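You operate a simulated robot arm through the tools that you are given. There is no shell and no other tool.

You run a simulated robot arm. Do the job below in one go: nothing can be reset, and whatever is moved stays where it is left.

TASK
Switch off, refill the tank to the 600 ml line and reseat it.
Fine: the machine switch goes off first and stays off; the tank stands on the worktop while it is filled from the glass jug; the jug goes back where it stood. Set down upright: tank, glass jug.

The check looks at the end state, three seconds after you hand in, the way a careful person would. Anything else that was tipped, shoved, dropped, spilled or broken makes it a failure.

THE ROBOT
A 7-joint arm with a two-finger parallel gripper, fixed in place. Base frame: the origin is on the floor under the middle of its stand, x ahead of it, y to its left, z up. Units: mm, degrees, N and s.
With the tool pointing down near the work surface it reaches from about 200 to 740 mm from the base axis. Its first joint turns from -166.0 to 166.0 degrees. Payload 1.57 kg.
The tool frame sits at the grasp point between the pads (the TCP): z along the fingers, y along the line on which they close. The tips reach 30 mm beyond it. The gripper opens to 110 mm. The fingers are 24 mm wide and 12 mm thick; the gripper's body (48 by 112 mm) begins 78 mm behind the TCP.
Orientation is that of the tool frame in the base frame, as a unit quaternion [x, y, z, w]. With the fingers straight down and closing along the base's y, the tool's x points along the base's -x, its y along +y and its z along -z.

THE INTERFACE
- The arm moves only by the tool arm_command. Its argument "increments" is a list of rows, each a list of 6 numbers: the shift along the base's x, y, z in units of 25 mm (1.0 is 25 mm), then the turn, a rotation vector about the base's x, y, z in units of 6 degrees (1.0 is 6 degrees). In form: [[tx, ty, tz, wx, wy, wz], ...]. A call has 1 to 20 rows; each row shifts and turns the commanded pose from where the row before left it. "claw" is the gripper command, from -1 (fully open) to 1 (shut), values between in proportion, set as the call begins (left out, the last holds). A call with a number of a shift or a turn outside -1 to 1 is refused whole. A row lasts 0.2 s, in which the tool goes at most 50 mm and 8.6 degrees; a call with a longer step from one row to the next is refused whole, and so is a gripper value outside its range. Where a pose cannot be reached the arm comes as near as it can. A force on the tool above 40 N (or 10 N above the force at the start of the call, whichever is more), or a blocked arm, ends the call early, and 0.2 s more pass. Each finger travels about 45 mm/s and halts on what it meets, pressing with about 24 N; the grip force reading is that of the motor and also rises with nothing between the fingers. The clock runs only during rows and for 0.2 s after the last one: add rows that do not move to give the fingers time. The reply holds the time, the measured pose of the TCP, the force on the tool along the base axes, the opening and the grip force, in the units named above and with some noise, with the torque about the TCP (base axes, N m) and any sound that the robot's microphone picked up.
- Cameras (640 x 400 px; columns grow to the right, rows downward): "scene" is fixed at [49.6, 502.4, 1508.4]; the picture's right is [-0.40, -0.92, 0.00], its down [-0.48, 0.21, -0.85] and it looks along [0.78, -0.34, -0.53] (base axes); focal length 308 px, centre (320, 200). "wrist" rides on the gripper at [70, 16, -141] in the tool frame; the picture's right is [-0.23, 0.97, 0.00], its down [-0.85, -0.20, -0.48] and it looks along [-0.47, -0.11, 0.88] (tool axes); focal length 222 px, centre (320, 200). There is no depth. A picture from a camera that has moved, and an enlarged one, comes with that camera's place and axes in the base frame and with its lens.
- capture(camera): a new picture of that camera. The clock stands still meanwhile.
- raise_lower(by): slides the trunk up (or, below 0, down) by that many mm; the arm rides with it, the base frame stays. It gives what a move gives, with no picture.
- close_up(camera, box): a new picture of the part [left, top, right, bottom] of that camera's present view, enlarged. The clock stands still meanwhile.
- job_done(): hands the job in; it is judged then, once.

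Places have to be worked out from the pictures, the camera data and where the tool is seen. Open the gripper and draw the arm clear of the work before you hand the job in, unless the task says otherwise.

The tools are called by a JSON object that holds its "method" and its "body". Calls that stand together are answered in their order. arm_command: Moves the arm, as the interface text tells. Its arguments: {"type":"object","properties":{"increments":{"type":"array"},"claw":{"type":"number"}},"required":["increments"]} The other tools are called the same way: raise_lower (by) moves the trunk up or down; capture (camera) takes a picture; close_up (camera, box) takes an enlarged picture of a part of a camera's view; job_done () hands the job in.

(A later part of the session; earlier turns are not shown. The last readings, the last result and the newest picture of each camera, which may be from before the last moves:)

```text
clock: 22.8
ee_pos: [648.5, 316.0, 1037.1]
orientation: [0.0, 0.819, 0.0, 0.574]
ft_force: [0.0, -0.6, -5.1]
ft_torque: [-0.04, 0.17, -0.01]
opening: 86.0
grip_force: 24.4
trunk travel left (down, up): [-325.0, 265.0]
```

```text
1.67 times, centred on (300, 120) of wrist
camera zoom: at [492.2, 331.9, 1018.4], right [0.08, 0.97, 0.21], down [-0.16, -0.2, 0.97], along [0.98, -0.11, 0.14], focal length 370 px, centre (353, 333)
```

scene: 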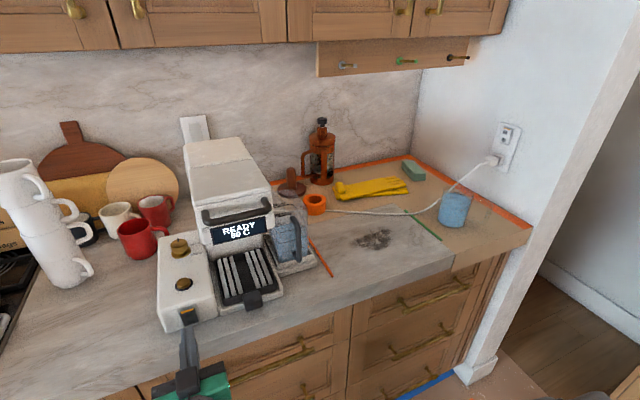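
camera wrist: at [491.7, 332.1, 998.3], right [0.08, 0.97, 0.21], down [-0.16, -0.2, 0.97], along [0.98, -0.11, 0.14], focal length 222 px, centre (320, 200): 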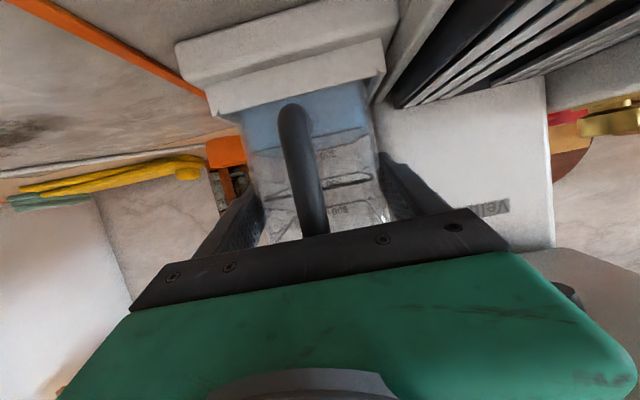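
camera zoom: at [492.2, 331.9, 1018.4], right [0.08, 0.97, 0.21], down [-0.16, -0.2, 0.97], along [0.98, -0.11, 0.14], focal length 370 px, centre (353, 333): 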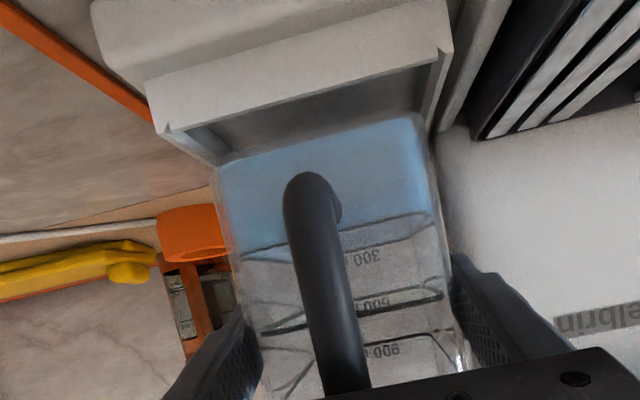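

The load is 5.1 N (about 300 ml plus the tank) and the tank hangs level. I lift 30 mm more to clear the tray, then carry it right and toward the robot, to the free slab around y≈185 with its front at x≈520.

{"method": "arm_command", "body": {"increments": [[0, -0.05, 0.2, 0, 0, 0], [0, -0.05, 0.2, 0, 0, 0], [0, -0.05, 0.2, 0, 0, 0], [0, -0.1, 0.2, 0, 0, 0], [0, -0.1, 0.2, 0, 0, 0], [0, -0.1, 0.2, 0, 0, 0], [0, 0, 0, 0, 0, 0]]}}

{"method": "arm_command", "body": {"increments": [[-0.1, -0.15, 0, 0, 0, 0], [-0.2, -0.25, 0, 0, 0, 0], [-0.28, -0.33, 0, 0, 0, 0], [-0.28, -0.33, 0, 0, 0, 0], [-0.28, -0.33, 0, 0, 0, 0], [-0.28, -0.33, 0, 0, 0, 0], [-0.28, -0.33, 0, 0, 0, 0], [-0.28, -0.33, 0, 0, 0, 0], [-0.28, -0.33, 0, 0, 0, 0], [-0.28, -0.33, 0, 0, 0, 0], [-0.28, -0.33, 0, 0, 0, 0], [-0.28, -0.33, 0, 0, 0, 0], [-0.28, -0.33, 0, 0, 0, 0], [-0.28, -0.33, 0, 0, 0, 0], [-0.28, -0.33, 0, 0, 0, 0], [-0.28, -0.3, 0, 0, 0, 0], [-0.28, -0.2, 0, 0, 0, 0], [-0.2, -0.1, 0, 0, 0, 0], [-0.1, 0, 0, 0, 0, 0], [0, 0, 0, 0, 0, 0]]}}

{"method": "capture", "body": {"camera": "scene"}}

{"method": "capture", "body": {"camera": "wrist"}}

```text
clock: 24.4
ee_pos: [647.8, 305.2, 1066.8]
orientation: [0.001, 0.819, -0.001, 0.574]
ft_force: [0.3, 0.6, -4.7]
ft_torque: [-0.01, 0.13, 0.04]
opening: 86.0
grip_force: 24.1
trunk travel left (down, up): [-325.0, 265.0]
```

```text
clock: 28.6
ee_pos: [527.5, 173.4, 1066.7]
orientation: [0.0, 0.819, 0.001, 0.574]
ft_force: [-0.1, -0.3, -4.6]
ft_torque: [0.0, 0.12, -0.01]
opening: 85.9
grip_force: 23.9
trunk travel left (down, up): [-325.0, 265.0]
```

```text
taken
```

scene: 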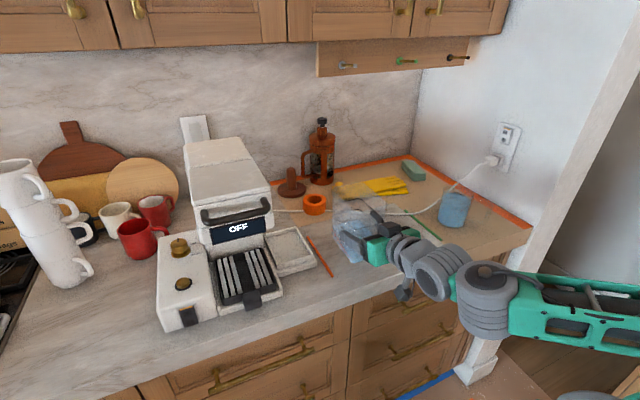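

```text
taken
camera wrist: at [371.9, 189.4, 1048.5], right [0.08, 0.97, 0.21], down [-0.16, -0.2, 0.97], along [0.98, -0.11, 0.14], focal length 222 px, centre (320, 200)
```

wrist: 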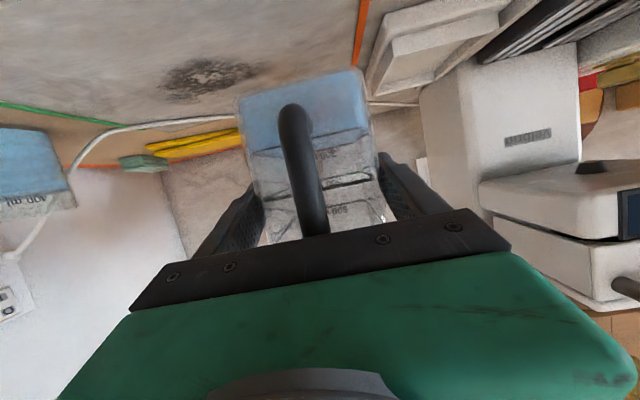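

The tank is held level over the slab. I lower it toward the worktop, first to about 10 mm above the expected contact.

{"method": "arm_command", "body": {"increments": [[0, 0, -0.15, 0, 0, 0], [0, 0, -0.25, 0, 0, 0], [0, 0, -0.3, 0, 0, 0], [0, 0, -0.3, 0, 0, 0], [0, 0, -0.3, 0, 0, 0], [0, 0, -0.3, 0, 0, 0], [0, 0, -0.3, 0, 0, 0], [0, 0, -0.3, 0, 0, 0], [0, 0, -0.25, 0, 0, 0], [0, 0, -0.2, 0, 0, 0], [0, 0, -0.1, 0, 0, 0], [0, 0, 0, 0, 0, 0]]}}

{"method": "close_up", "body": {"camera": "scene", "box": [290, 180, 440, 300]}}

{"method": "capture", "body": {"camera": "wrist"}}

```text
clock: 31.2
ee_pos: [525.9, 173.9, 998.5]
orientation: [0.0, 0.819, 0.0, 0.574]
ft_force: [0.5, 1.1, -6.3]
ft_torque: [0.01, 0.19, 0.0]
opening: 85.9
grip_force: 24.6
trunk travel left (down, up): [-325.0, 265.0]
```

```text
3.33 times, centred on (365, 240) of scene
camera zoom: at [49.6, 502.4, 1508.4], right [-0.4, -0.92, 0.0], down [-0.48, 0.21, -0.85], along [0.78, -0.34, -0.53], focal length 1027 px, centre (170, 67)
```

zoom: 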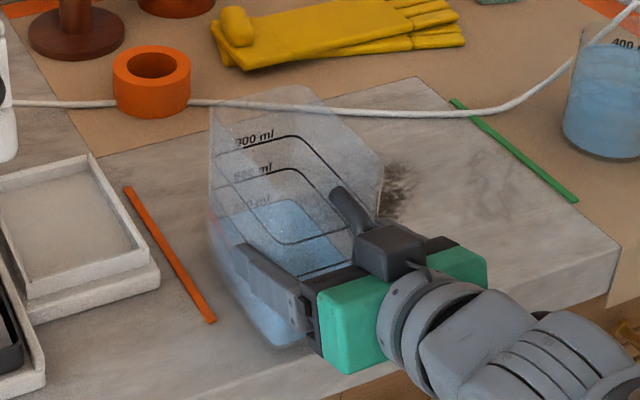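

```text
taken
camera wrist: at [371.1, 189.5, 979.3], right [0.08, 0.97, 0.21], down [-0.16, -0.2, 0.97], along [0.98, -0.11, 0.14], focal length 222 px, centre (320, 200)
```

wrist: 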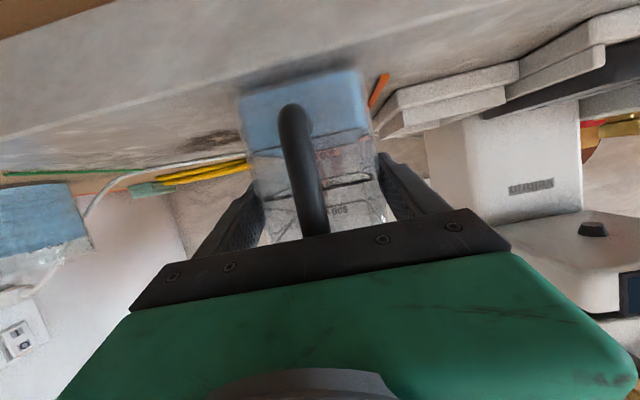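

Still airborne (−6 N). I continue down in small steps until the load comes off.

{"method": "arm_command", "body": {"increments": [[0, 0, -0.1, 0, 0, 0], [0, 0, -0.1, 0, 0, 0], [0, 0, -0.1, 0, 0, 0], [0, 0, 0, 0, 0, 0]]}}

```text
clock: 32.2
ee_pos: [527.1, 173.4, 994.2]
orientation: [0.001, 0.817, 0.001, 0.576]
ft_force: [-1.5, -0.5, 12.6]
ft_torque: [-0.8, 0.58, -0.09]
opening: 85.9
grip_force: 24.1
trunk travel left (down, up): [-325.0, 265.0]
```

Contact with the worktop (+12.6 N). I relieve it slightly so the tank just rests before opening.

{"method": "arm_command", "body": {"increments": [[0, 0, 0.06, 0, 0, 0], [0, 0, 0, 0, 0, 0]]}}

{"method": "close_up", "body": {"camera": "scene", "box": [320, 190, 420, 300]}}

{"method": "close_up", "body": {"camera": "wrist", "box": [180, 40, 440, 240]}}

```text
clock: 32.8
ee_pos: [528.1, 174.4, 993.3]
orientation: [0.001, 0.819, 0.0, 0.574]
ft_force: [2.5, 0.3, 12.8]
ft_torque: [-0.33, 0.21, -0.02]
opening: 85.9
grip_force: 24.0
trunk travel left (down, up): [-325.0, 265.0]
```

```text
3.64 times, centred on (370, 245) of scene
camera zoom: at [49.6, 502.4, 1508.4], right [-0.4, -0.92, 0.0], down [-0.48, 0.21, -0.85], along [0.78, -0.34, -0.53], focal length 1121 px, centre (138, 36)
```

zoom: 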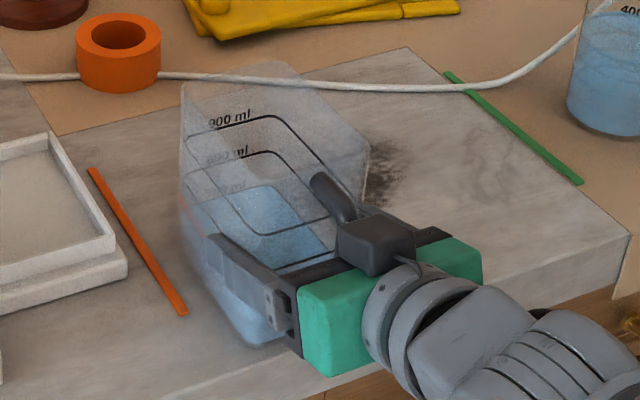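

```text
2.00 times, centred on (310, 140) of wrist
camera zoom: at [371.6, 190.1, 974.8], right [0.08, 0.97, 0.22], down [-0.16, -0.2, 0.97], along [0.98, -0.11, 0.14], focal length 444 px, centre (340, 320)
```

zoom: 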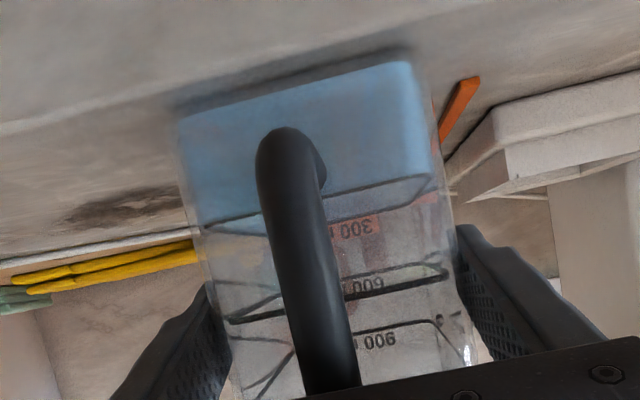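

{"method": "arm_command", "body": {"increments": [[0, 0, 0.06, 0, 0, 0], [0, 0, 0, 0, 0, 0]]}}

```text
clock: 33.4
ee_pos: [527.6, 175.3, 993.8]
orientation: [0.0, 0.819, 0.0, 0.574]
ft_force: [-2.7, -1.6, 4.7]
ft_torque: [0.39, -0.65, 0.03]
opening: 86.0
grip_force: 23.0
trunk travel left (down, up): [-325.0, 265.0]
```

The residual press is only ~5 N. I ease off a touch more and open the gripper.

{"method": "arm_command", "body": {"increments": [[0, 0, 0.03, 0, 0, 0], [0, 0, 0, 0, 0, 0]]}}

{"method": "arm_command", "body": {"increments": [[0, 0, 0, 0, 0, 0], [0, 0, 0, 0, 0, 0], [0, 0, 0, 0, 0, 0]], "claw": -1}}

{"method": "close_up", "body": {"camera": "scene", "box": [320, 190, 420, 300]}}

{"method": "close_up", "body": {"camera": "wrist", "box": [180, 40, 440, 240]}}

```text
clock: 34.0
ee_pos: [528.0, 174.7, 994.6]
orientation: [0.0, 0.819, -0.001, 0.574]
ft_force: [-1.7, 0.0, 0.0]
ft_torque: [0.24, -0.2, 0.1]
opening: 86.4
grip_force: 24.0
trunk travel left (down, up): [-325.0, 265.0]
```

```text
clock: 34.8
ee_pos: [527.9, 174.1, 994.0]
orientation: [0.0, 0.819, 0.0, 0.574]
ft_force: [0.9, 0.8, -0.2]
ft_torque: [-0.01, 0.0, 0.04]
opening: 109.9
grip_force: 0.0
trunk travel left (down, up): [-325.0, 265.0]
```

```text
3.64 times, centred on (370, 245) of scene
camera zoom: at [49.6, 502.4, 1508.4], right [-0.4, -0.92, 0.0], down [-0.48, 0.21, -0.85], along [0.78, -0.34, -0.53], focal length 1121 px, centre (138, 36)
```

zoom: 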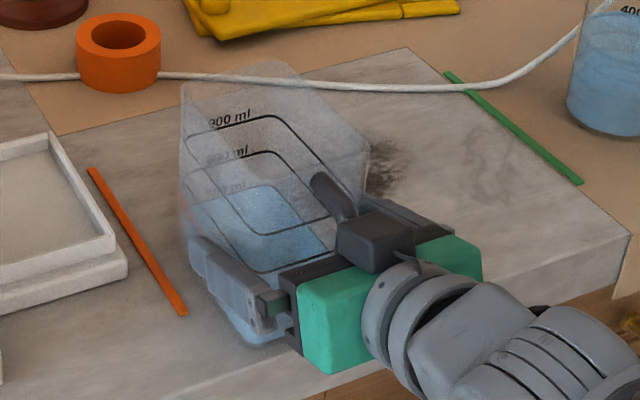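

```text
2.00 times, centred on (310, 140) of wrist
camera zoom: at [372.2, 189.9, 976.4], right [0.08, 0.97, 0.21], down [-0.16, -0.2, 0.97], along [0.98, -0.11, 0.14], focal length 444 px, centre (340, 320)
```

zoom: 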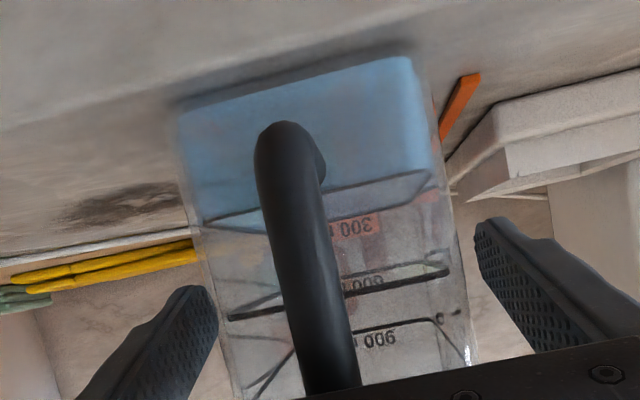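

The tank stands free on the worktop (grip reference TCP 528,174.5,994). I back out along the finger direction and view it.

{"method": "arm_command", "body": {"increments": [[-0.4, 0, 0.15, 0, 0, 0], [-0.6, 0, 0.22, 0, 0, 0], [-0.8, 0, 0.29, 0, 0, 0], [-0.8, 0, 0.29, 0, 0, 0], [-0.8, 0, 0.29, 0, 0, 0], [-0.8, 0, 0.29, 0, 0, 0], [0, 0, 0, 0, 0, 0]]}}

{"method": "capture", "body": {"camera": "scene"}}

{"method": "capture", "body": {"camera": "wrist"}}

{"method": "close_up", "body": {"camera": "scene", "box": [320, 190, 420, 300]}}

```text
clock: 36.4
ee_pos: [422.2, 171.6, 1032.6]
orientation: [0.001, 0.819, -0.001, 0.574]
ft_force: [-0.3, -0.9, 0.0]
ft_torque: [0.0, 0.04, -0.04]
opening: 109.9
grip_force: 0.1
trunk travel left (down, up): [-325.0, 265.0]
```

```text
taken
```

scene: 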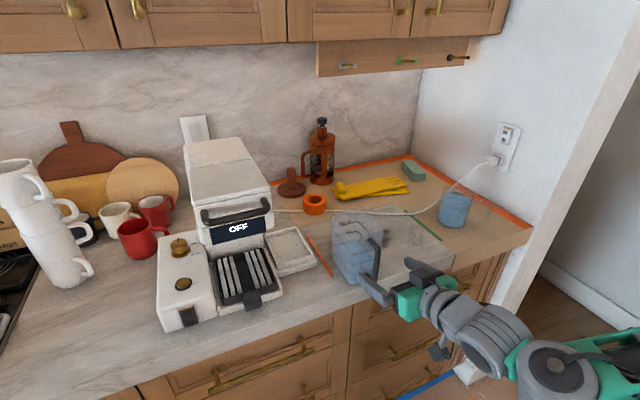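

```text
taken
camera wrist: at [265.5, 188.1, 1013.7], right [0.08, 0.97, 0.21], down [-0.16, -0.2, 0.97], along [0.98, -0.11, 0.14], focal length 222 px, centre (320, 200)
```

wrist: 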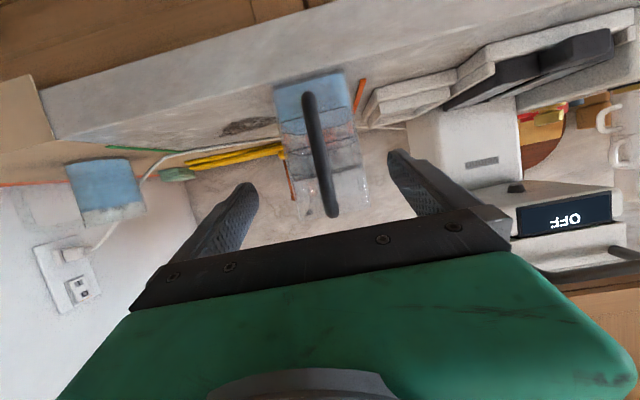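

```text
3.64 times, centred on (370, 245) of scene
camera zoom: at [49.6, 502.4, 1508.4], right [-0.4, -0.92, 0.0], down [-0.48, 0.21, -0.85], along [0.78, -0.34, -0.53], focal length 1121 px, centre (138, 36)
```

zoom: 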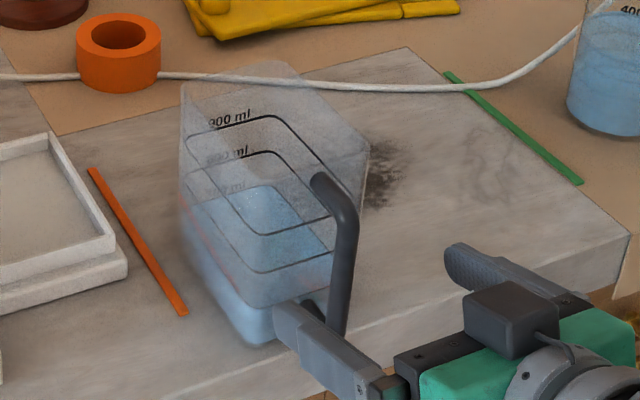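

The tank stands upright. I zoom in on its water level against the 300 line from the wrist camera.

{"method": "close_up", "body": {"camera": "wrist", "box": [265, 60, 385, 160]}}

{"method": "close_up", "body": {"camera": "wrist", "box": [265, 140, 385, 230]}}

{"method": "close_up", "body": {"camera": "wrist", "box": [40, 130, 170, 250]}}

```text
4.00 times, centred on (325, 110) of wrist
camera zoom: at [265.5, 188.1, 1013.7], right [0.08, 0.97, 0.21], down [-0.16, -0.2, 0.97], along [0.98, -0.11, 0.14], focal length 888 px, centre (300, 560)
```

zoom: 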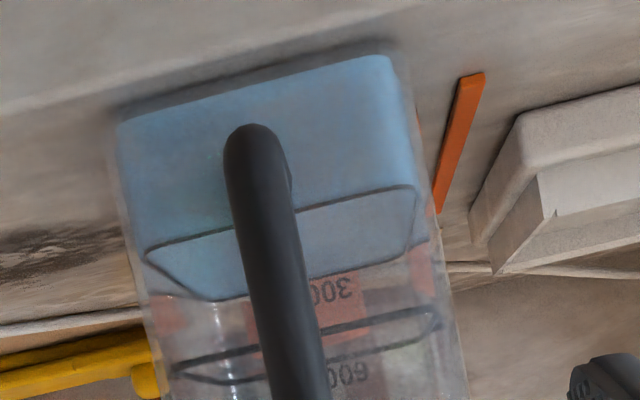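

```text
4.44 times, centred on (325, 185) of wrist
camera zoom: at [265.5, 188.1, 1013.7], right [0.08, 0.97, 0.21], down [-0.16, -0.2, 0.97], along [0.98, -0.11, 0.14], focal length 987 px, centre (298, 267)
```

zoom: 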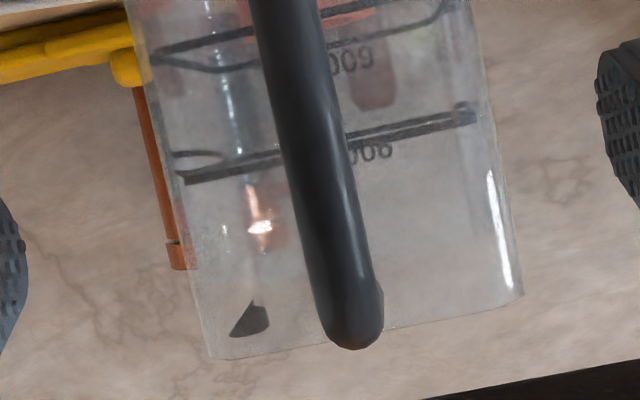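

```text
3.33 times, centred on (105, 190) of wrist
camera zoom: at [265.5, 188.1, 1013.7], right [0.08, 0.97, 0.21], down [-0.16, -0.2, 0.97], along [0.98, -0.11, 0.14], focal length 740 px, centre (1037, 233)
```

zoom: 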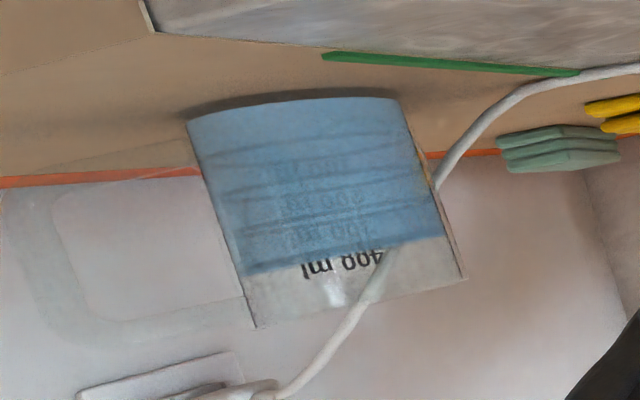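

The tank sits at its 300 ml line and the jug at about its 400 ml line, so I need to pour about 300 ml, leaving the jug near its 100 line. I back away from the tank handle, rise, and bring the tool vertical on the way to the jug.

{"method": "arm_command", "body": {"increments": [[-0.4, 0, 0.8, 0, 0.8, 0], [-0.4, 0, 0.8, 0, 0.8, 0], [-0.4, 0, 0.8, 0, 0.8, 0], [-0.4, 0, 0.8, 0, 0.8, 0], [-0.4, 0, 0.8, 0, 0.8, 0], [0.5, -0.85, 0.17, 0, 0.7, 0], [0.5, -0.85, 0.17, 0, 0.7, 0], [0.5, -0.85, 0.17, 0, 0.7, 0], [0.5, -0.85, 0.17, 0, 0.7, 0], [0.5, -0.85, 0.17, 0, 0.7, 0], [0.5, -0.85, 0.17, 0, 0.7, 0], [0.5, -0.85, 0.17, 0, 0.7, 0], [0.5, -0.85, 0.17, 0, 0.7, 0], [0.5, -0.85, 0.17, 0, 0.7, 0], [0.5, -0.85, 0.17, 0, 0.7, 0], [0.5, -0.85, 0.17, 0, 0.66, 0], [0, 0, 0, 0, 0, 0]]}}

{"method": "capture", "body": {"camera": "wrist"}}

```text
clock: 40.0
ee_pos: [507.8, -36.0, 1150.3]
orientation: [0.0, 0.999, -0.003, 0.034]
ft_force: [-0.7, 0.5, -0.2]
ft_torque: [-0.01, 0.0, 0.01]
opening: 110.0
grip_force: 0.0
out of reach, approached as far as the arm can: row 11, 12, 13, 14
trunk travel left (down, up): [-325.0, 265.0]
```

```text
taken
camera wrist: at [428.2, -20.3, 1285.6], right [0.23, 0.97, 0.01], down [0.82, -0.2, 0.54], along [0.52, -0.11, -0.84], focal length 222 px, centre (320, 200)
```

wrist: 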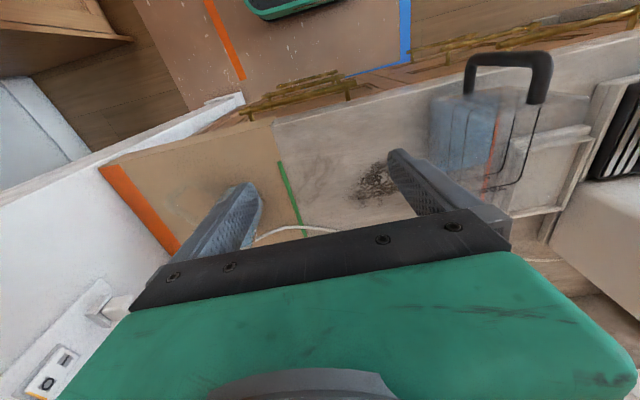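

Some high tool-down poses were out of reach with the trunk this low, so I raise the trunk by 120 mm.

{"method": "raise_lower", "body": {"by": 120}}

{"method": "arm_command", "body": {"increments": [[0.2, -0.3, -0.3, 0, 0.2, 0], [0.2, -0.3, -0.3, 0, 0.2, 0], [0.2, -0.3, -0.3, 0, 0.15, 0], [0.2, -0.3, -0.3, 0, 0.1, 0], [0, 0, 0, 0, 0, 0]]}}

{"method": "capture", "body": {"camera": "wrist"}}

```text
clock: 41.5
ee_pos: [506.2, -36.0, 1270.5]
orientation: [0.0, 0.999, -0.002, 0.035]
ft_force: [-0.3, 0.0, -0.9]
ft_torque: [0.0, 0.0, -0.02]
opening: 110.1
grip_force: 0.2
trunk travel left (down, up): [-445.0, 145.0]
```

```text
clock: 42.7
ee_pos: [526.9, -65.6, 1239.7]
orientation: [0.0, 1.0, -0.002, 0.001]
ft_force: [0.5, -0.6, -1.0]
ft_torque: [0.0, 0.02, 0.0]
opening: 109.5
grip_force: 0.1
trunk travel left (down, up): [-445.0, 145.0]
```

```text
taken
camera wrist: at [457.6, -49.8, 1380.2], right [0.23, 0.97, 0.0], down [0.85, -0.2, 0.48], along [0.47, -0.11, -0.88], focal length 222 px, centre (320, 200)
```

wrist: 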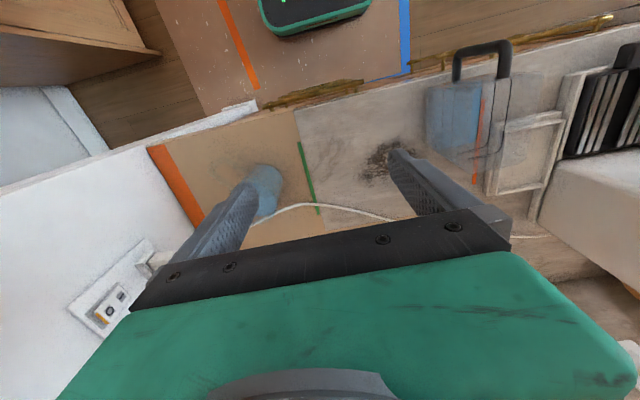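

Tool is vertical now. I yaw it −120° while moving over the jug, so the closing line avoids both the jug handle and the cord.

{"method": "arm_command", "body": {"increments": [[0.18, -0.27, -0.08, 0, 0, -1], [0.18, -0.27, -0.08, 0, 0, -1], [0.18, -0.27, -0.08, 0, 0, -1], [0.18, -0.27, -0.08, 0, 0, -1], [0.18, -0.27, -0.08, 0, 0, -1], [0.18, -0.27, -0.08, 0, 0, -1], [0.18, -0.27, -0.08, 0, 0, -1], [0.18, -0.27, -0.08, 0, 0, -1], [0.18, -0.27, -0.08, 0, 0, -1], [0.18, -0.27, -0.08, 0, 0, -1], [0.18, -0.27, -0.08, 0, 0, -1], [0.18, -0.27, -0.08, 0, 0, -1], [0.18, -0.27, -0.08, 0, 0, -1], [0.18, -0.27, -0.08, 0, 0, -1], [0.18, -0.27, -0.08, 0, 0, -1], [0.18, -0.27, -0.08, 0, 0, -1], [0.18, -0.27, -0.08, 0, 0, -1], [0.18, -0.27, -0.08, 0, 0, -1], [0.18, -0.27, -0.08, 0, 0, -1], [0, 0, 0, 0, 0, -1]]}}

{"method": "capture", "body": {"camera": "wrist"}}

{"method": "capture", "body": {"camera": "scene"}}

```text
clock: 46.9
ee_pos: [590.7, -191.0, 1179.7]
orientation: [0.867, 0.499, -0.002, -0.002]
ft_force: [-0.2, 0.5, -0.5]
ft_torque: [0.03, -0.01, -0.02]
opening: 110.1
grip_force: 0.2
out of reach, approached as far as the arm can: row 12, 13, 14, 16, 17, 18, 19
trunk travel left (down, up): [-445.0, 145.0]
```

```text
taken
camera wrist: at [641.9, -138.2, 1320.7], right [0.73, -0.68, 0.0], down [-0.6, -0.64, 0.48], along [-0.33, -0.35, -0.88], focal length 222 px, centre (320, 200)
```

wrist: 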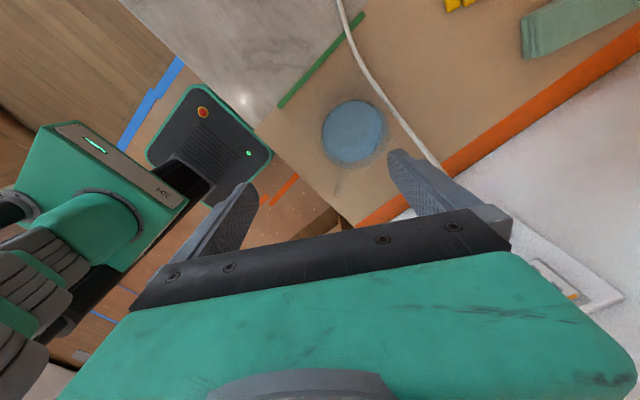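

```text
taken
```

scene: 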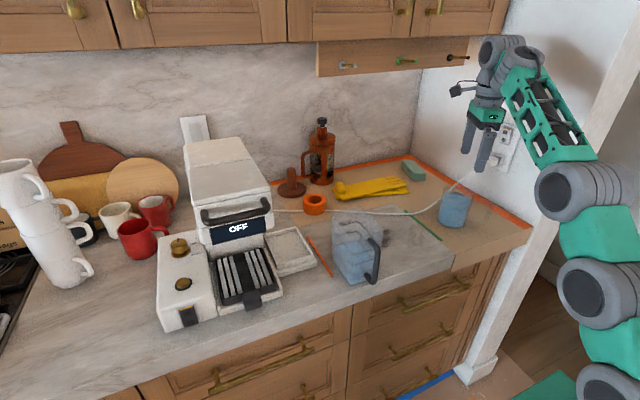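

The yaw worked; the arm is just near its reach at this height. The wrist camera now sees the jug from above, so I zoom in to locate its rim and base.

{"method": "close_up", "body": {"camera": "wrist", "box": [290, 70, 440, 230]}}

```text
2.50 times, centred on (365, 150) of wrist
camera zoom: at [641.9, -138.2, 1320.7], right [0.73, -0.68, 0.0], down [-0.6, -0.64, 0.48], along [-0.33, -0.35, -0.88], focal length 555 px, centre (208, 325)
```

zoom: 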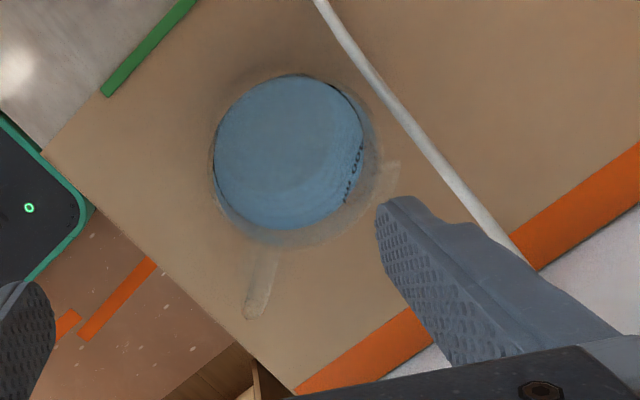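

The jug axis is near (626,-220). I descend to just above its rim at that position and check the alignment between the fingers.

{"method": "arm_command", "body": {"increments": [[0.1, -0.1, -0.4, 0, 0, 0], [0.2, -0.15, -0.4, 0, 0, 0], [0.2, -0.15, -0.4, 0, 0, 0], [0.2, -0.15, -0.4, 0, 0, 0], [0.2, -0.15, -0.4, 0, 0, 0], [0.2, -0.15, -0.4, 0, 0, 0], [0.2, -0.2, -0.4, 0, 0, 0], [0.11, -0.1, -0.4, 0, 0, 0], [0, 0, 0, 0, 0, 0]]}}

{"method": "capture", "body": {"camera": "wrist"}}

{"method": "close_up", "body": {"camera": "wrist", "box": [220, 80, 440, 240]}}

{"method": "close_up", "body": {"camera": "scene", "box": [400, 100, 540, 260]}}

```text
clock: 48.9
ee_pos: [628.8, -218.1, 1101.1]
orientation: [0.866, 0.5, -0.003, -0.001]
ft_force: [-0.2, -1.5, -0.9]
ft_torque: [-0.02, -0.01, 0.03]
opening: 110.0
grip_force: 0.0
trunk travel left (down, up): [-445.0, 145.0]
```

```text
taken
camera wrist: at [677.9, -167.0, 1241.5], right [0.73, -0.68, 0.0], down [-0.6, -0.64, 0.48], along [-0.33, -0.35, -0.88], focal length 222 px, centre (320, 200)
```

wrist: 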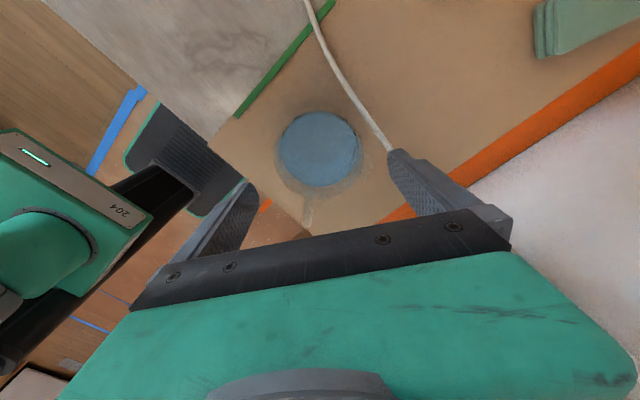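

```text
2.50 times, centred on (330, 160) of wrist
camera zoom: at [677.9, -167.0, 1241.5], right [0.73, -0.68, 0.0], down [-0.6, -0.64, 0.48], along [-0.33, -0.35, -0.88], focal length 555 px, centre (295, 300)
```

zoom: 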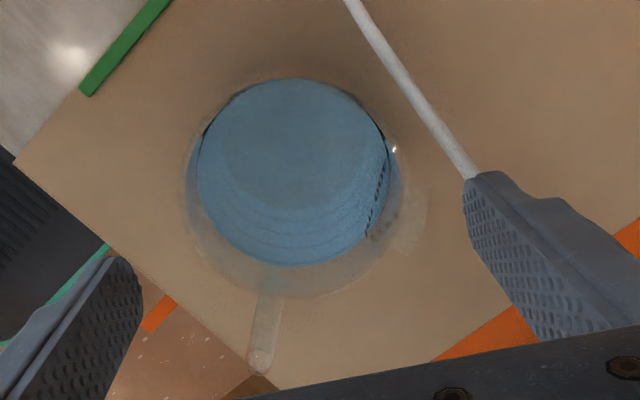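

```text
2.50 times, centred on (470, 180) of scene
camera zoom: at [49.6, 502.4, 1508.4], right [-0.4, -0.92, 0.0], down [-0.48, 0.21, -0.85], along [0.78, -0.34, -0.53], focal length 770 px, centre (-55, 250)
```

zoom: 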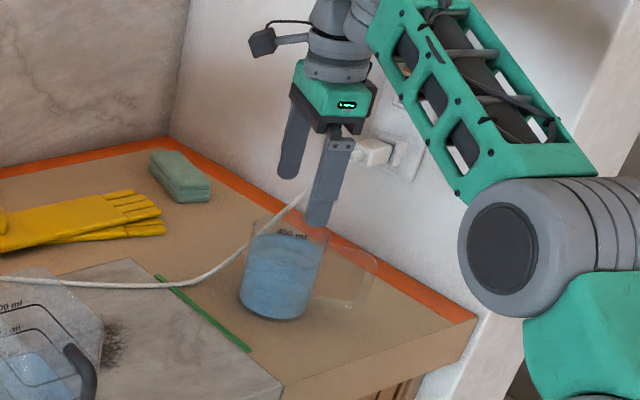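

There is a pale shape on the right of the rim that may be a spout. I zoom in further.

{"method": "close_up", "body": {"camera": "wrist", "box": [270, 95, 400, 235]}}

{"method": "close_up", "body": {"camera": "wrist", "box": [330, 130, 400, 200]}}

{"method": "close_up", "body": {"camera": "scene", "box": [430, 180, 490, 235]}}

```text
2.86 times, centred on (335, 165) of wrist
camera zoom: at [677.9, -167.0, 1241.5], right [0.73, -0.68, 0.0], down [-0.6, -0.64, 0.48], along [-0.33, -0.35, -0.88], focal length 635 px, centre (277, 300)
```

zoom: 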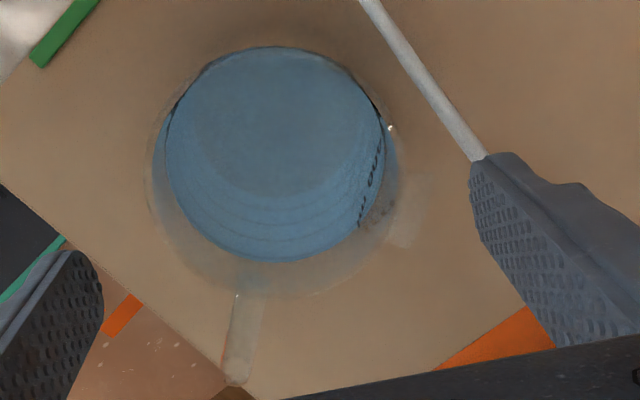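

```text
5.71 times, centred on (365, 165) of wrist
camera zoom: at [677.9, -167.0, 1241.5], right [0.73, -0.68, 0.0], down [-0.6, -0.64, 0.48], along [-0.33, -0.35, -0.88], focal length 1269 px, centre (63, 400)
```

zoom: 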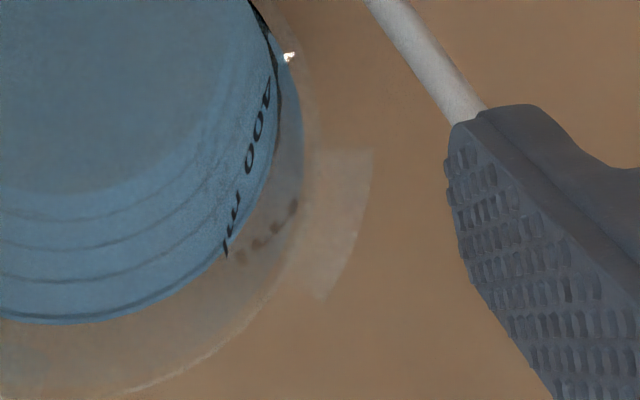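

```text
7.27 times, centred on (460, 208) of scene
camera zoom: at [49.6, 502.4, 1508.4], right [-0.4, -0.92, 0.0], down [-0.48, 0.21, -0.85], along [0.78, -0.34, -0.53], focal length 2242 px, centre (-698, 146)
```

zoom: 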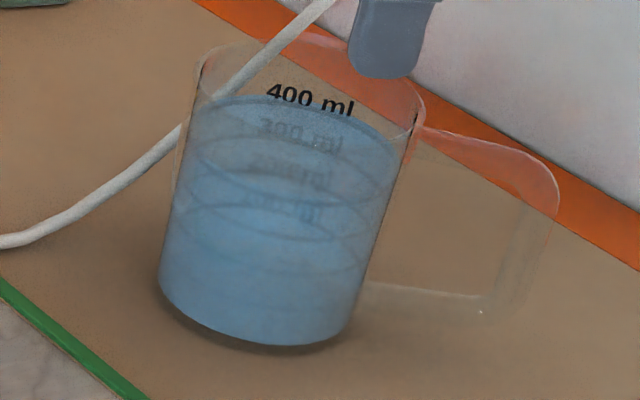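

The pale wedge is a spout on the rim at azimuth ≈−56°, about 90° from the handle (≈215°). To pour over that spout I want the fingers at azimuths ≈65° and 245°, clear of handle, spout and cord. I yaw the tool +95° in place above the rim.

{"method": "arm_command", "body": {"increments": [[0, 0, 0.1, 0, 0, 1], [0, 0, 0.1, 0, 0, 1], [0, 0, 0, 0, 0, 1], [0, 0, 0, 0, 0, 1], [0, 0, 0, 0, 0, 1], [0, 0, 0, 0, 0, 1], [0, 0, 0, 0, 0, 1], [0, 0, 0, 0, 0, 1], [0, 0, 0, 0, 0, 1], [0, 0, 0, 0, 0, 1], [0, 0, 0, 0, 0, 1], [0, 0, 0, 0, 0, 1], [0, 0, 0, 0, 0, 1], [0, 0, 0, 0, 0, 1], [0, 0, 0, 0, 0, 1], [0, 0, 0, 0, 0, 0.83], [0, 0, 0, 0, 0, 0]]}}

{"method": "capture", "body": {"camera": "wrist"}}

{"method": "close_up", "body": {"camera": "wrist", "box": [230, 90, 410, 240]}}

```text
clock: 52.5
ee_pos: [627.2, -217.8, 1106.9]
orientation: [0.216, 0.976, -0.003, 0.0]
ft_force: [-0.1, 0.6, -0.6]
ft_torque: [0.04, -0.03, 0.01]
opening: 109.9
grip_force: 0.1
trunk travel left (down, up): [-445.0, 145.0]
```

```text
taken
camera wrist: at [571.5, -173.8, 1246.5], right [0.62, 0.79, 0.0], down [0.69, -0.54, 0.48], along [0.38, -0.3, -0.88], focal length 222 px, centre (320, 200)
```

wrist: 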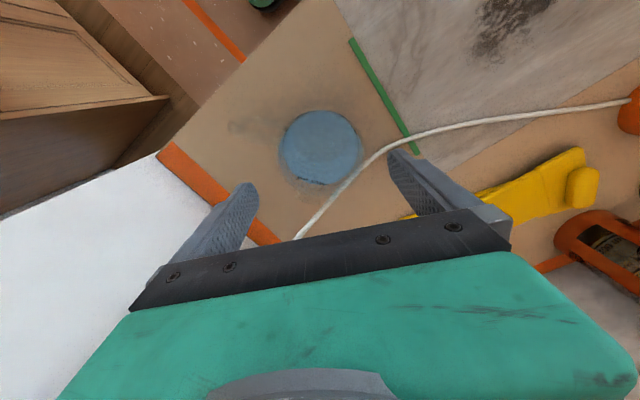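

```text
2.67 times, centred on (320, 165) of wrist
camera zoom: at [571.5, -173.8, 1246.5], right [0.62, 0.79, 0.0], down [0.69, -0.54, 0.48], along [0.38, -0.3, -0.88], focal length 592 px, centre (320, 293)
```

zoom: 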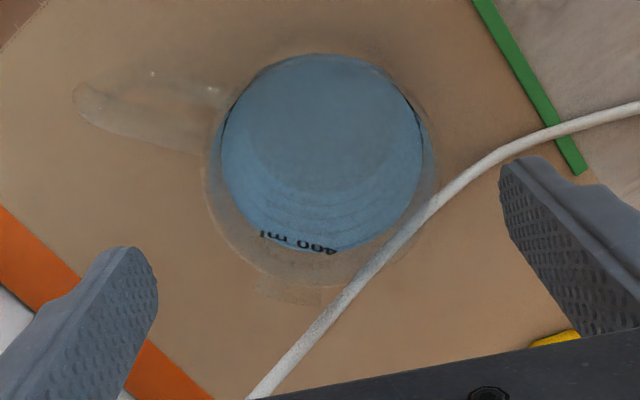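

The spout is confirmed at azimuth ≈−50° and the handle at ≈215°, with the jug axis near (627,-217). I add 6° more yaw for handle clearance, then descend partway so the tips are just below the rim and check.

{"method": "arm_command", "body": {"increments": [[0, 0, 0, 0, 0, 1], [0, 0, -0.4, 0, 0, 0], [0, 0, -0.4, 0, 0, 0], [0, 0, -0.4, 0, 0, 0], [0, 0, -0.4, 0, 0, 0], [0, 0, -0.4, 0, 0, 0], [0, 0, 0, 0, 0, 0]]}}

{"method": "capture", "body": {"camera": "wrist"}}

{"method": "close_up", "body": {"camera": "scene", "box": [410, 130, 510, 250]}}

```text
clock: 54.1
ee_pos: [626.3, -217.8, 1056.5]
orientation: [0.165, 0.986, -0.003, 0.0]
ft_force: [0.7, 0.0, 0.4]
ft_torque: [0.02, 0.02, -0.02]
opening: 110.1
grip_force: 0.1
trunk travel left (down, up): [-445.0, 145.0]
```

```text
taken
camera wrist: at [567.4, -180.5, 1196.6], right [0.53, 0.85, 0.0], down [0.74, -0.47, 0.48], along [0.41, -0.26, -0.88], focal length 222 px, centre (320, 200)
```

wrist: 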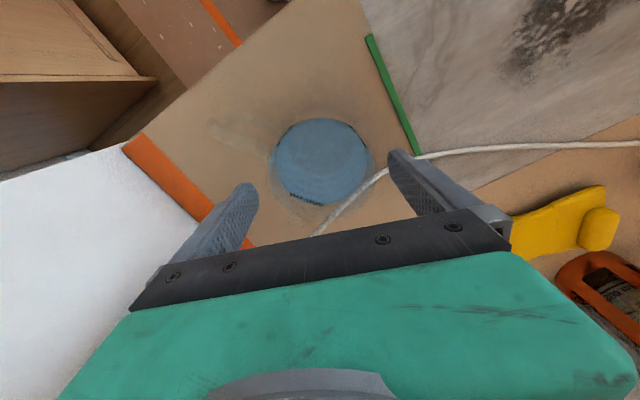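

```text
3.33 times, centred on (460, 190) of scene
camera zoom: at [49.6, 502.4, 1508.4], right [-0.4, -0.92, 0.0], down [-0.48, 0.21, -0.85], along [0.78, -0.34, -0.53], focal length 1027 px, centre (-147, 233)
```

zoom: 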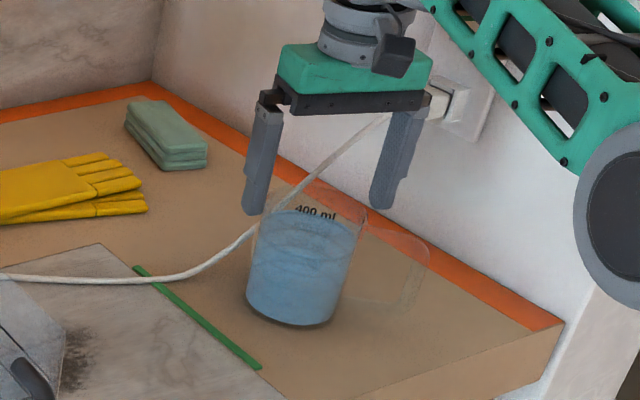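

The tips are near rim level. I zoom to measure the gaps on both sides before lowering further.

{"method": "close_up", "body": {"camera": "scene", "box": [430, 170, 490, 240]}}

{"method": "close_up", "body": {"camera": "wrist", "box": [230, 100, 430, 240]}}

```text
5.71 times, centred on (460, 205) of scene
camera zoom: at [49.6, 502.4, 1508.4], right [-0.4, -0.92, 0.0], down [-0.48, 0.21, -0.85], along [0.78, -0.34, -0.53], focal length 1761 px, centre (-480, 171)
```

zoom: 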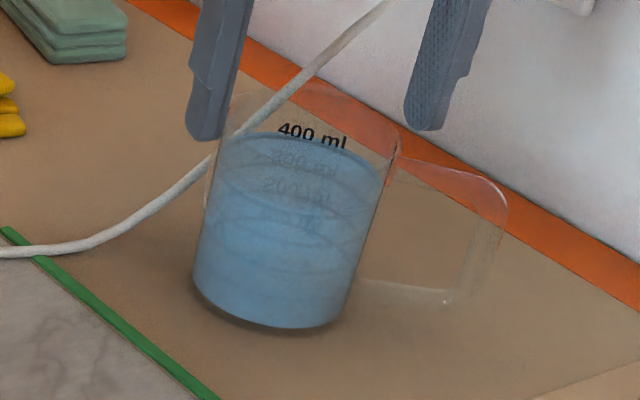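

```text
2.86 times, centred on (330, 170) of wrist
camera zoom: at [567.4, -180.5, 1196.6], right [0.53, 0.85, 0.0], down [0.74, -0.47, 0.48], along [0.41, -0.26, -0.88], focal length 635 px, centre (291, 286)
```

zoom: 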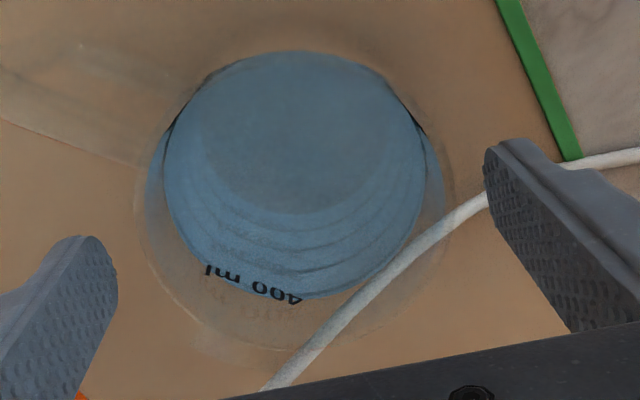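

The jug is centred between the fingers within about 2 mm. I descend straight to the grasp height, TCP z≈986.

{"method": "arm_command", "body": {"increments": [[0, 0, -0.4, 0, 0, 0], [0, 0, -0.4, 0, 0, 0], [0, 0, -0.4, 0, 0, 0], [0, 0, -0.4, 0, 0, 0], [0, 0, -0.4, 0, 0, 0], [0, 0, -0.4, 0, 0, 0], [0, 0, -0.4, 0, 0, 0], [0, 0, 0, 0, 0, 0]]}}

{"method": "close_up", "body": {"camera": "scene", "box": [410, 150, 510, 250]}}

{"method": "close_up", "body": {"camera": "wrist", "box": [200, 80, 460, 240]}}

```text
clock: 55.9
ee_pos: [628.2, -218.5, 986.1]
orientation: [0.165, 0.986, -0.003, 0.0]
ft_force: [-0.9, -0.4, 0.2]
ft_torque: [0.01, 0.0, -0.01]
opening: 109.9
grip_force: 0.1
trunk travel left (down, up): [-445.0, 145.0]
```

```text
4.00 times, centred on (460, 200) of scene
camera zoom: at [49.6, 502.4, 1508.4], right [-0.4, -0.92, 0.0], down [-0.48, 0.21, -0.85], along [0.78, -0.34, -0.53], focal length 1233 px, centre (-240, 200)
```

zoom: 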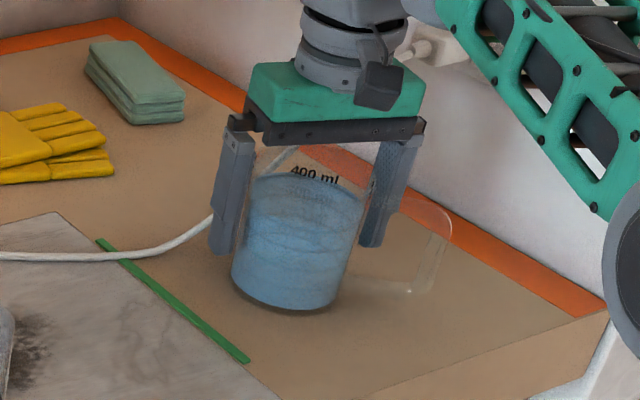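

```text
2.46 times, centred on (330, 160) of wrist
camera zoom: at [567.6, -180.6, 1126.1], right [0.53, 0.85, 0.0], down [0.74, -0.46, 0.48], along [0.4, -0.26, -0.88], focal length 547 px, centre (295, 298)
```

zoom: 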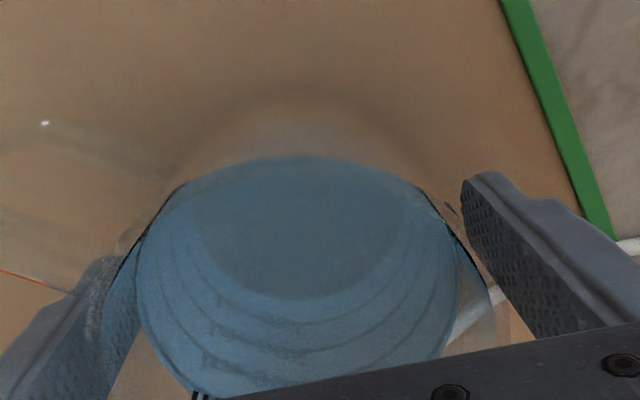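

No contact; the fingers flank the jug body. I close on it.

{"method": "arm_command", "body": {"increments": [[0, 0, 0, 0, 0, 0], [0, 0, 0, 0, 0, 0], [0, 0, 0, 0, 0, 0], [0, 0, 0, 0, 0, 0], [0, 0, 0, 0, 0, 0]], "claw": 1}}

{"method": "close_up", "body": {"camera": "scene", "box": [410, 150, 510, 250]}}

```text
clock: 57.1
ee_pos: [627.3, -218.6, 984.5]
orientation: [0.165, 0.986, -0.003, 0.0]
ft_force: [0.8, 1.7, 0.3]
ft_torque: [-0.08, 0.02, -0.01]
opening: 92.6
grip_force: 23.9
trunk travel left (down, up): [-445.0, 145.0]
```

```text
4.00 times, centred on (460, 200) of scene
camera zoom: at [49.6, 502.4, 1508.4], right [-0.4, -0.92, 0.0], down [-0.48, 0.21, -0.85], along [0.78, -0.34, -0.53], focal length 1233 px, centre (-240, 200)
```

zoom: 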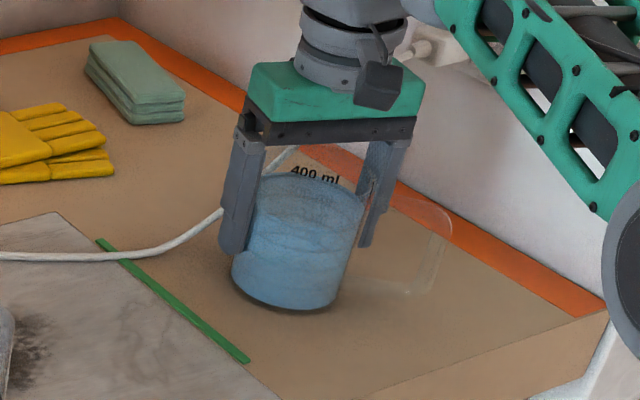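

Gripped at 92.6 mm (the jug's diameter). I lift 30 mm slowly and weigh it.

{"method": "arm_command", "body": {"increments": [[0, 0, 0.1, 0, 0, 0], [0, 0, 0.1, 0, 0, 0], [0, 0, 0.2, 0, 0, 0], [0, 0, 0.2, 0, 0, 0], [0, 0, 0.2, 0, 0, 0], [0, 0, 0.2, 0, 0, 0], [0, 0, 0.2, 0, 0, 0], [0, 0, 0, 0, 0, 0], [0, 0, 0, 0, 0, 0]]}}

{"method": "arm_command", "body": {"increments": [[0, 0, 0, 0, 0, 0]]}}

{"method": "arm_command", "body": {"increments": [[0, 0, 0, 0, 0, 0]]}}

{"method": "close_up", "body": {"camera": "scene", "box": [410, 130, 510, 250]}}

```text
clock: 59.1
ee_pos: [627.6, -218.3, 1016.6]
orientation: [0.165, 0.986, -0.002, -0.001]
ft_force: [0.8, -0.3, -7.7]
ft_torque: [0.04, -0.09, 0.02]
opening: 92.9
grip_force: 24.5
trunk travel left (down, up): [-445.0, 145.0]
```

```text
clock: 59.5
ee_pos: [628.9, -218.2, 1016.0]
orientation: [0.164, 0.986, -0.002, 0.0]
ft_force: [0.2, 0.4, -7.8]
ft_torque: [0.03, -0.07, -0.02]
opening: 92.8
grip_force: 23.8
trunk travel left (down, up): [-445.0, 145.0]
```

```text
clock: 59.9
ee_pos: [628.6, -219.2, 1014.7]
orientation: [0.165, 0.986, -0.003, 0.0]
ft_force: [0.2, 0.0, -7.3]
ft_torque: [0.02, -0.09, -0.03]
opening: 92.6
grip_force: 24.3
trunk travel left (down, up): [-445.0, 145.0]
```

```text
3.33 times, centred on (460, 190) of scene
camera zoom: at [49.6, 502.4, 1508.4], right [-0.4, -0.92, 0.0], down [-0.48, 0.21, -0.85], along [0.78, -0.34, -0.53], focal length 1027 px, centre (-147, 233)
```

zoom: 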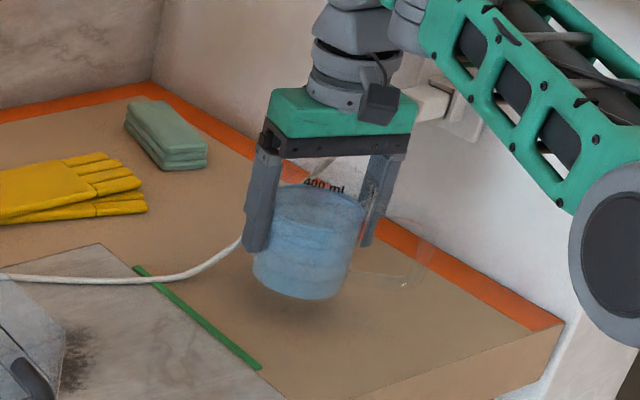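

The jug hangs level at 7.6 N (about 775 g). I lift it further and carry it around the front of the tank, yawing −42° so the spout will face −y, toward the tank's left wall.

{"method": "arm_command", "body": {"increments": [[-0.1, 0.1, 0.3, 0, 0, 0], [-0.2, 0.2, 0.5, 0, 0, 0], [-0.3, 0.3, 0.6, 0, 0, 0], [-0.4, 0.4, 0.6, 0, 0, 0], [-0.4, 0.4, 0.6, 0, 0, 0], [-0.5, 0.4, 0.5, 0, 0, 0], [-0.5, 0.4, 0.3, 0, 0, 0], [-0.5, 0.4, 0.1, 0, 0, 0], [-0.55, 0.5, 0, 0, 0, -0.7], [-0.55, 0.5, 0, 0, 0, -0.7], [-0.55, 0.5, 0, 0, 0, -0.7], [-0.55, 0.5, 0, 0, 0, -0.7], [-0.55, 0.5, 0, 0, 0, -0.7], [-0.55, 0.5, 0, 0, 0, -0.7], [-0.55, 0.5, 0, 0, 0, -0.7], [-0.55, 0.5, 0, 0, 0, -0.7], [-0.55, 0.5, 0, 0, 0, -0.7], [-0.5, 0.5, 0, 0, 0, -0.7], [-0.4, 0.4, 0, 0, 0, 0], [-0.2, 0.3, 0, 0, 0, 0]]}}

{"method": "capture", "body": {"camera": "scene"}}

{"method": "capture", "body": {"camera": "wrist"}}

```text
clock: 64.1
ee_pos: [403.4, -11.1, 1102.7]
orientation: [0.507, 0.862, -0.003, -0.001]
ft_force: [0.7, 0.3, -7.2]
ft_torque: [-0.02, -0.08, 0.02]
opening: 89.7
grip_force: 24.2
trunk travel left (down, up): [-445.0, 145.0]
```

```text
taken
```

scene: 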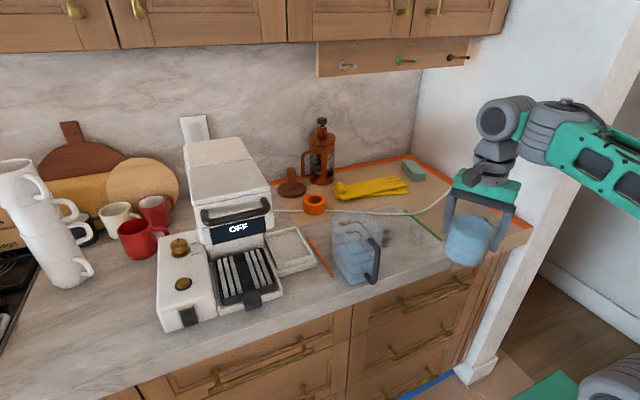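

```text
taken
camera wrist: at [384.5, 58.4, 1244.0], right [0.96, 0.27, -0.01], down [0.24, -0.84, 0.48], along [0.13, -0.46, -0.88], focal length 222 px, centre (320, 200)
```

wrist: 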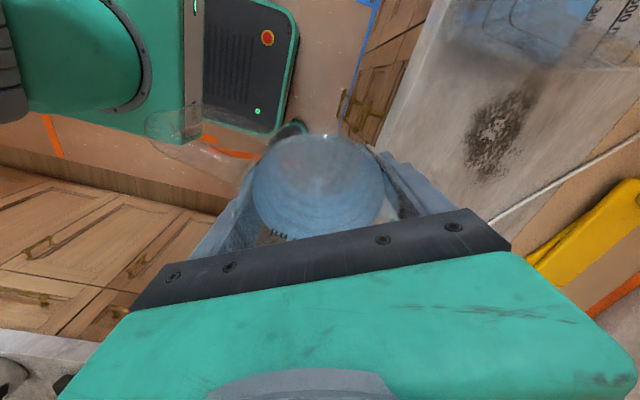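

The opening reading dropped from 92.6 to 89.7 mm, so I check whether the jug slipped or tilted in the grip.

{"method": "close_up", "body": {"camera": "scene", "box": [420, 150, 540, 280]}}

{"method": "close_up", "body": {"camera": "wrist", "box": [180, 100, 460, 260]}}

{"method": "arm_command", "body": {"increments": [[0, 0, 0, 0, 0, 0]]}}

```text
3.08 times, centred on (480, 215) of scene
camera zoom: at [49.6, 502.4, 1508.4], right [-0.4, -0.92, 0.0], down [-0.48, 0.21, -0.85], along [0.78, -0.34, -0.53], focal length 948 px, centre (-172, 154)
```

zoom: 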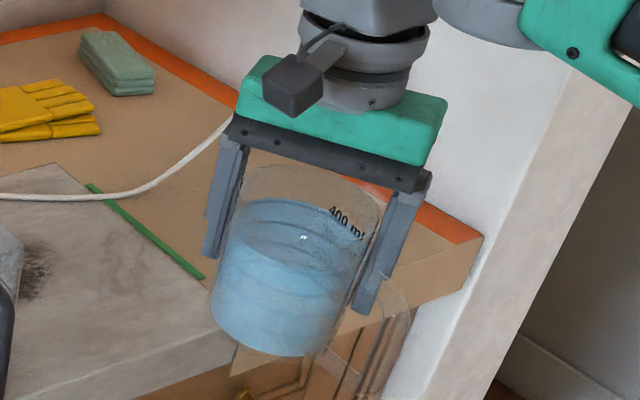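

```text
2.29 times, centred on (320, 180) of wrist
camera zoom: at [384.5, 58.4, 1244.0], right [0.96, 0.27, -0.01], down [0.24, -0.84, 0.48], along [0.13, -0.46, -0.88], focal length 508 px, centre (320, 246)
```

zoom: 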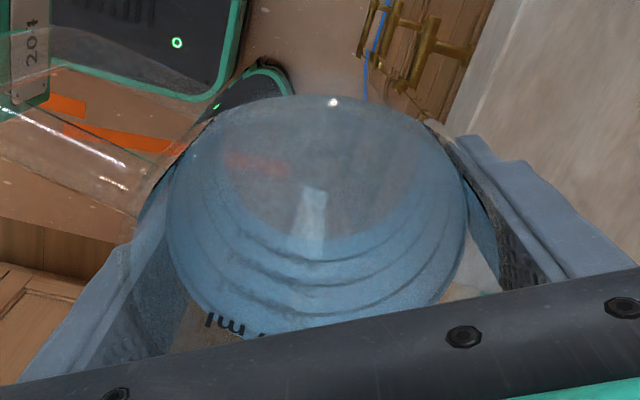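

```text
clock: 64.5
ee_pos: [402.5, -10.6, 1103.4]
orientation: [0.508, 0.862, -0.002, -0.001]
ft_force: [-0.7, -0.1, -7.4]
ft_torque: [-0.06, -0.09, 0.03]
opening: 89.5
grip_force: 24.5
trunk travel left (down, up): [-445.0, 145.0]
```

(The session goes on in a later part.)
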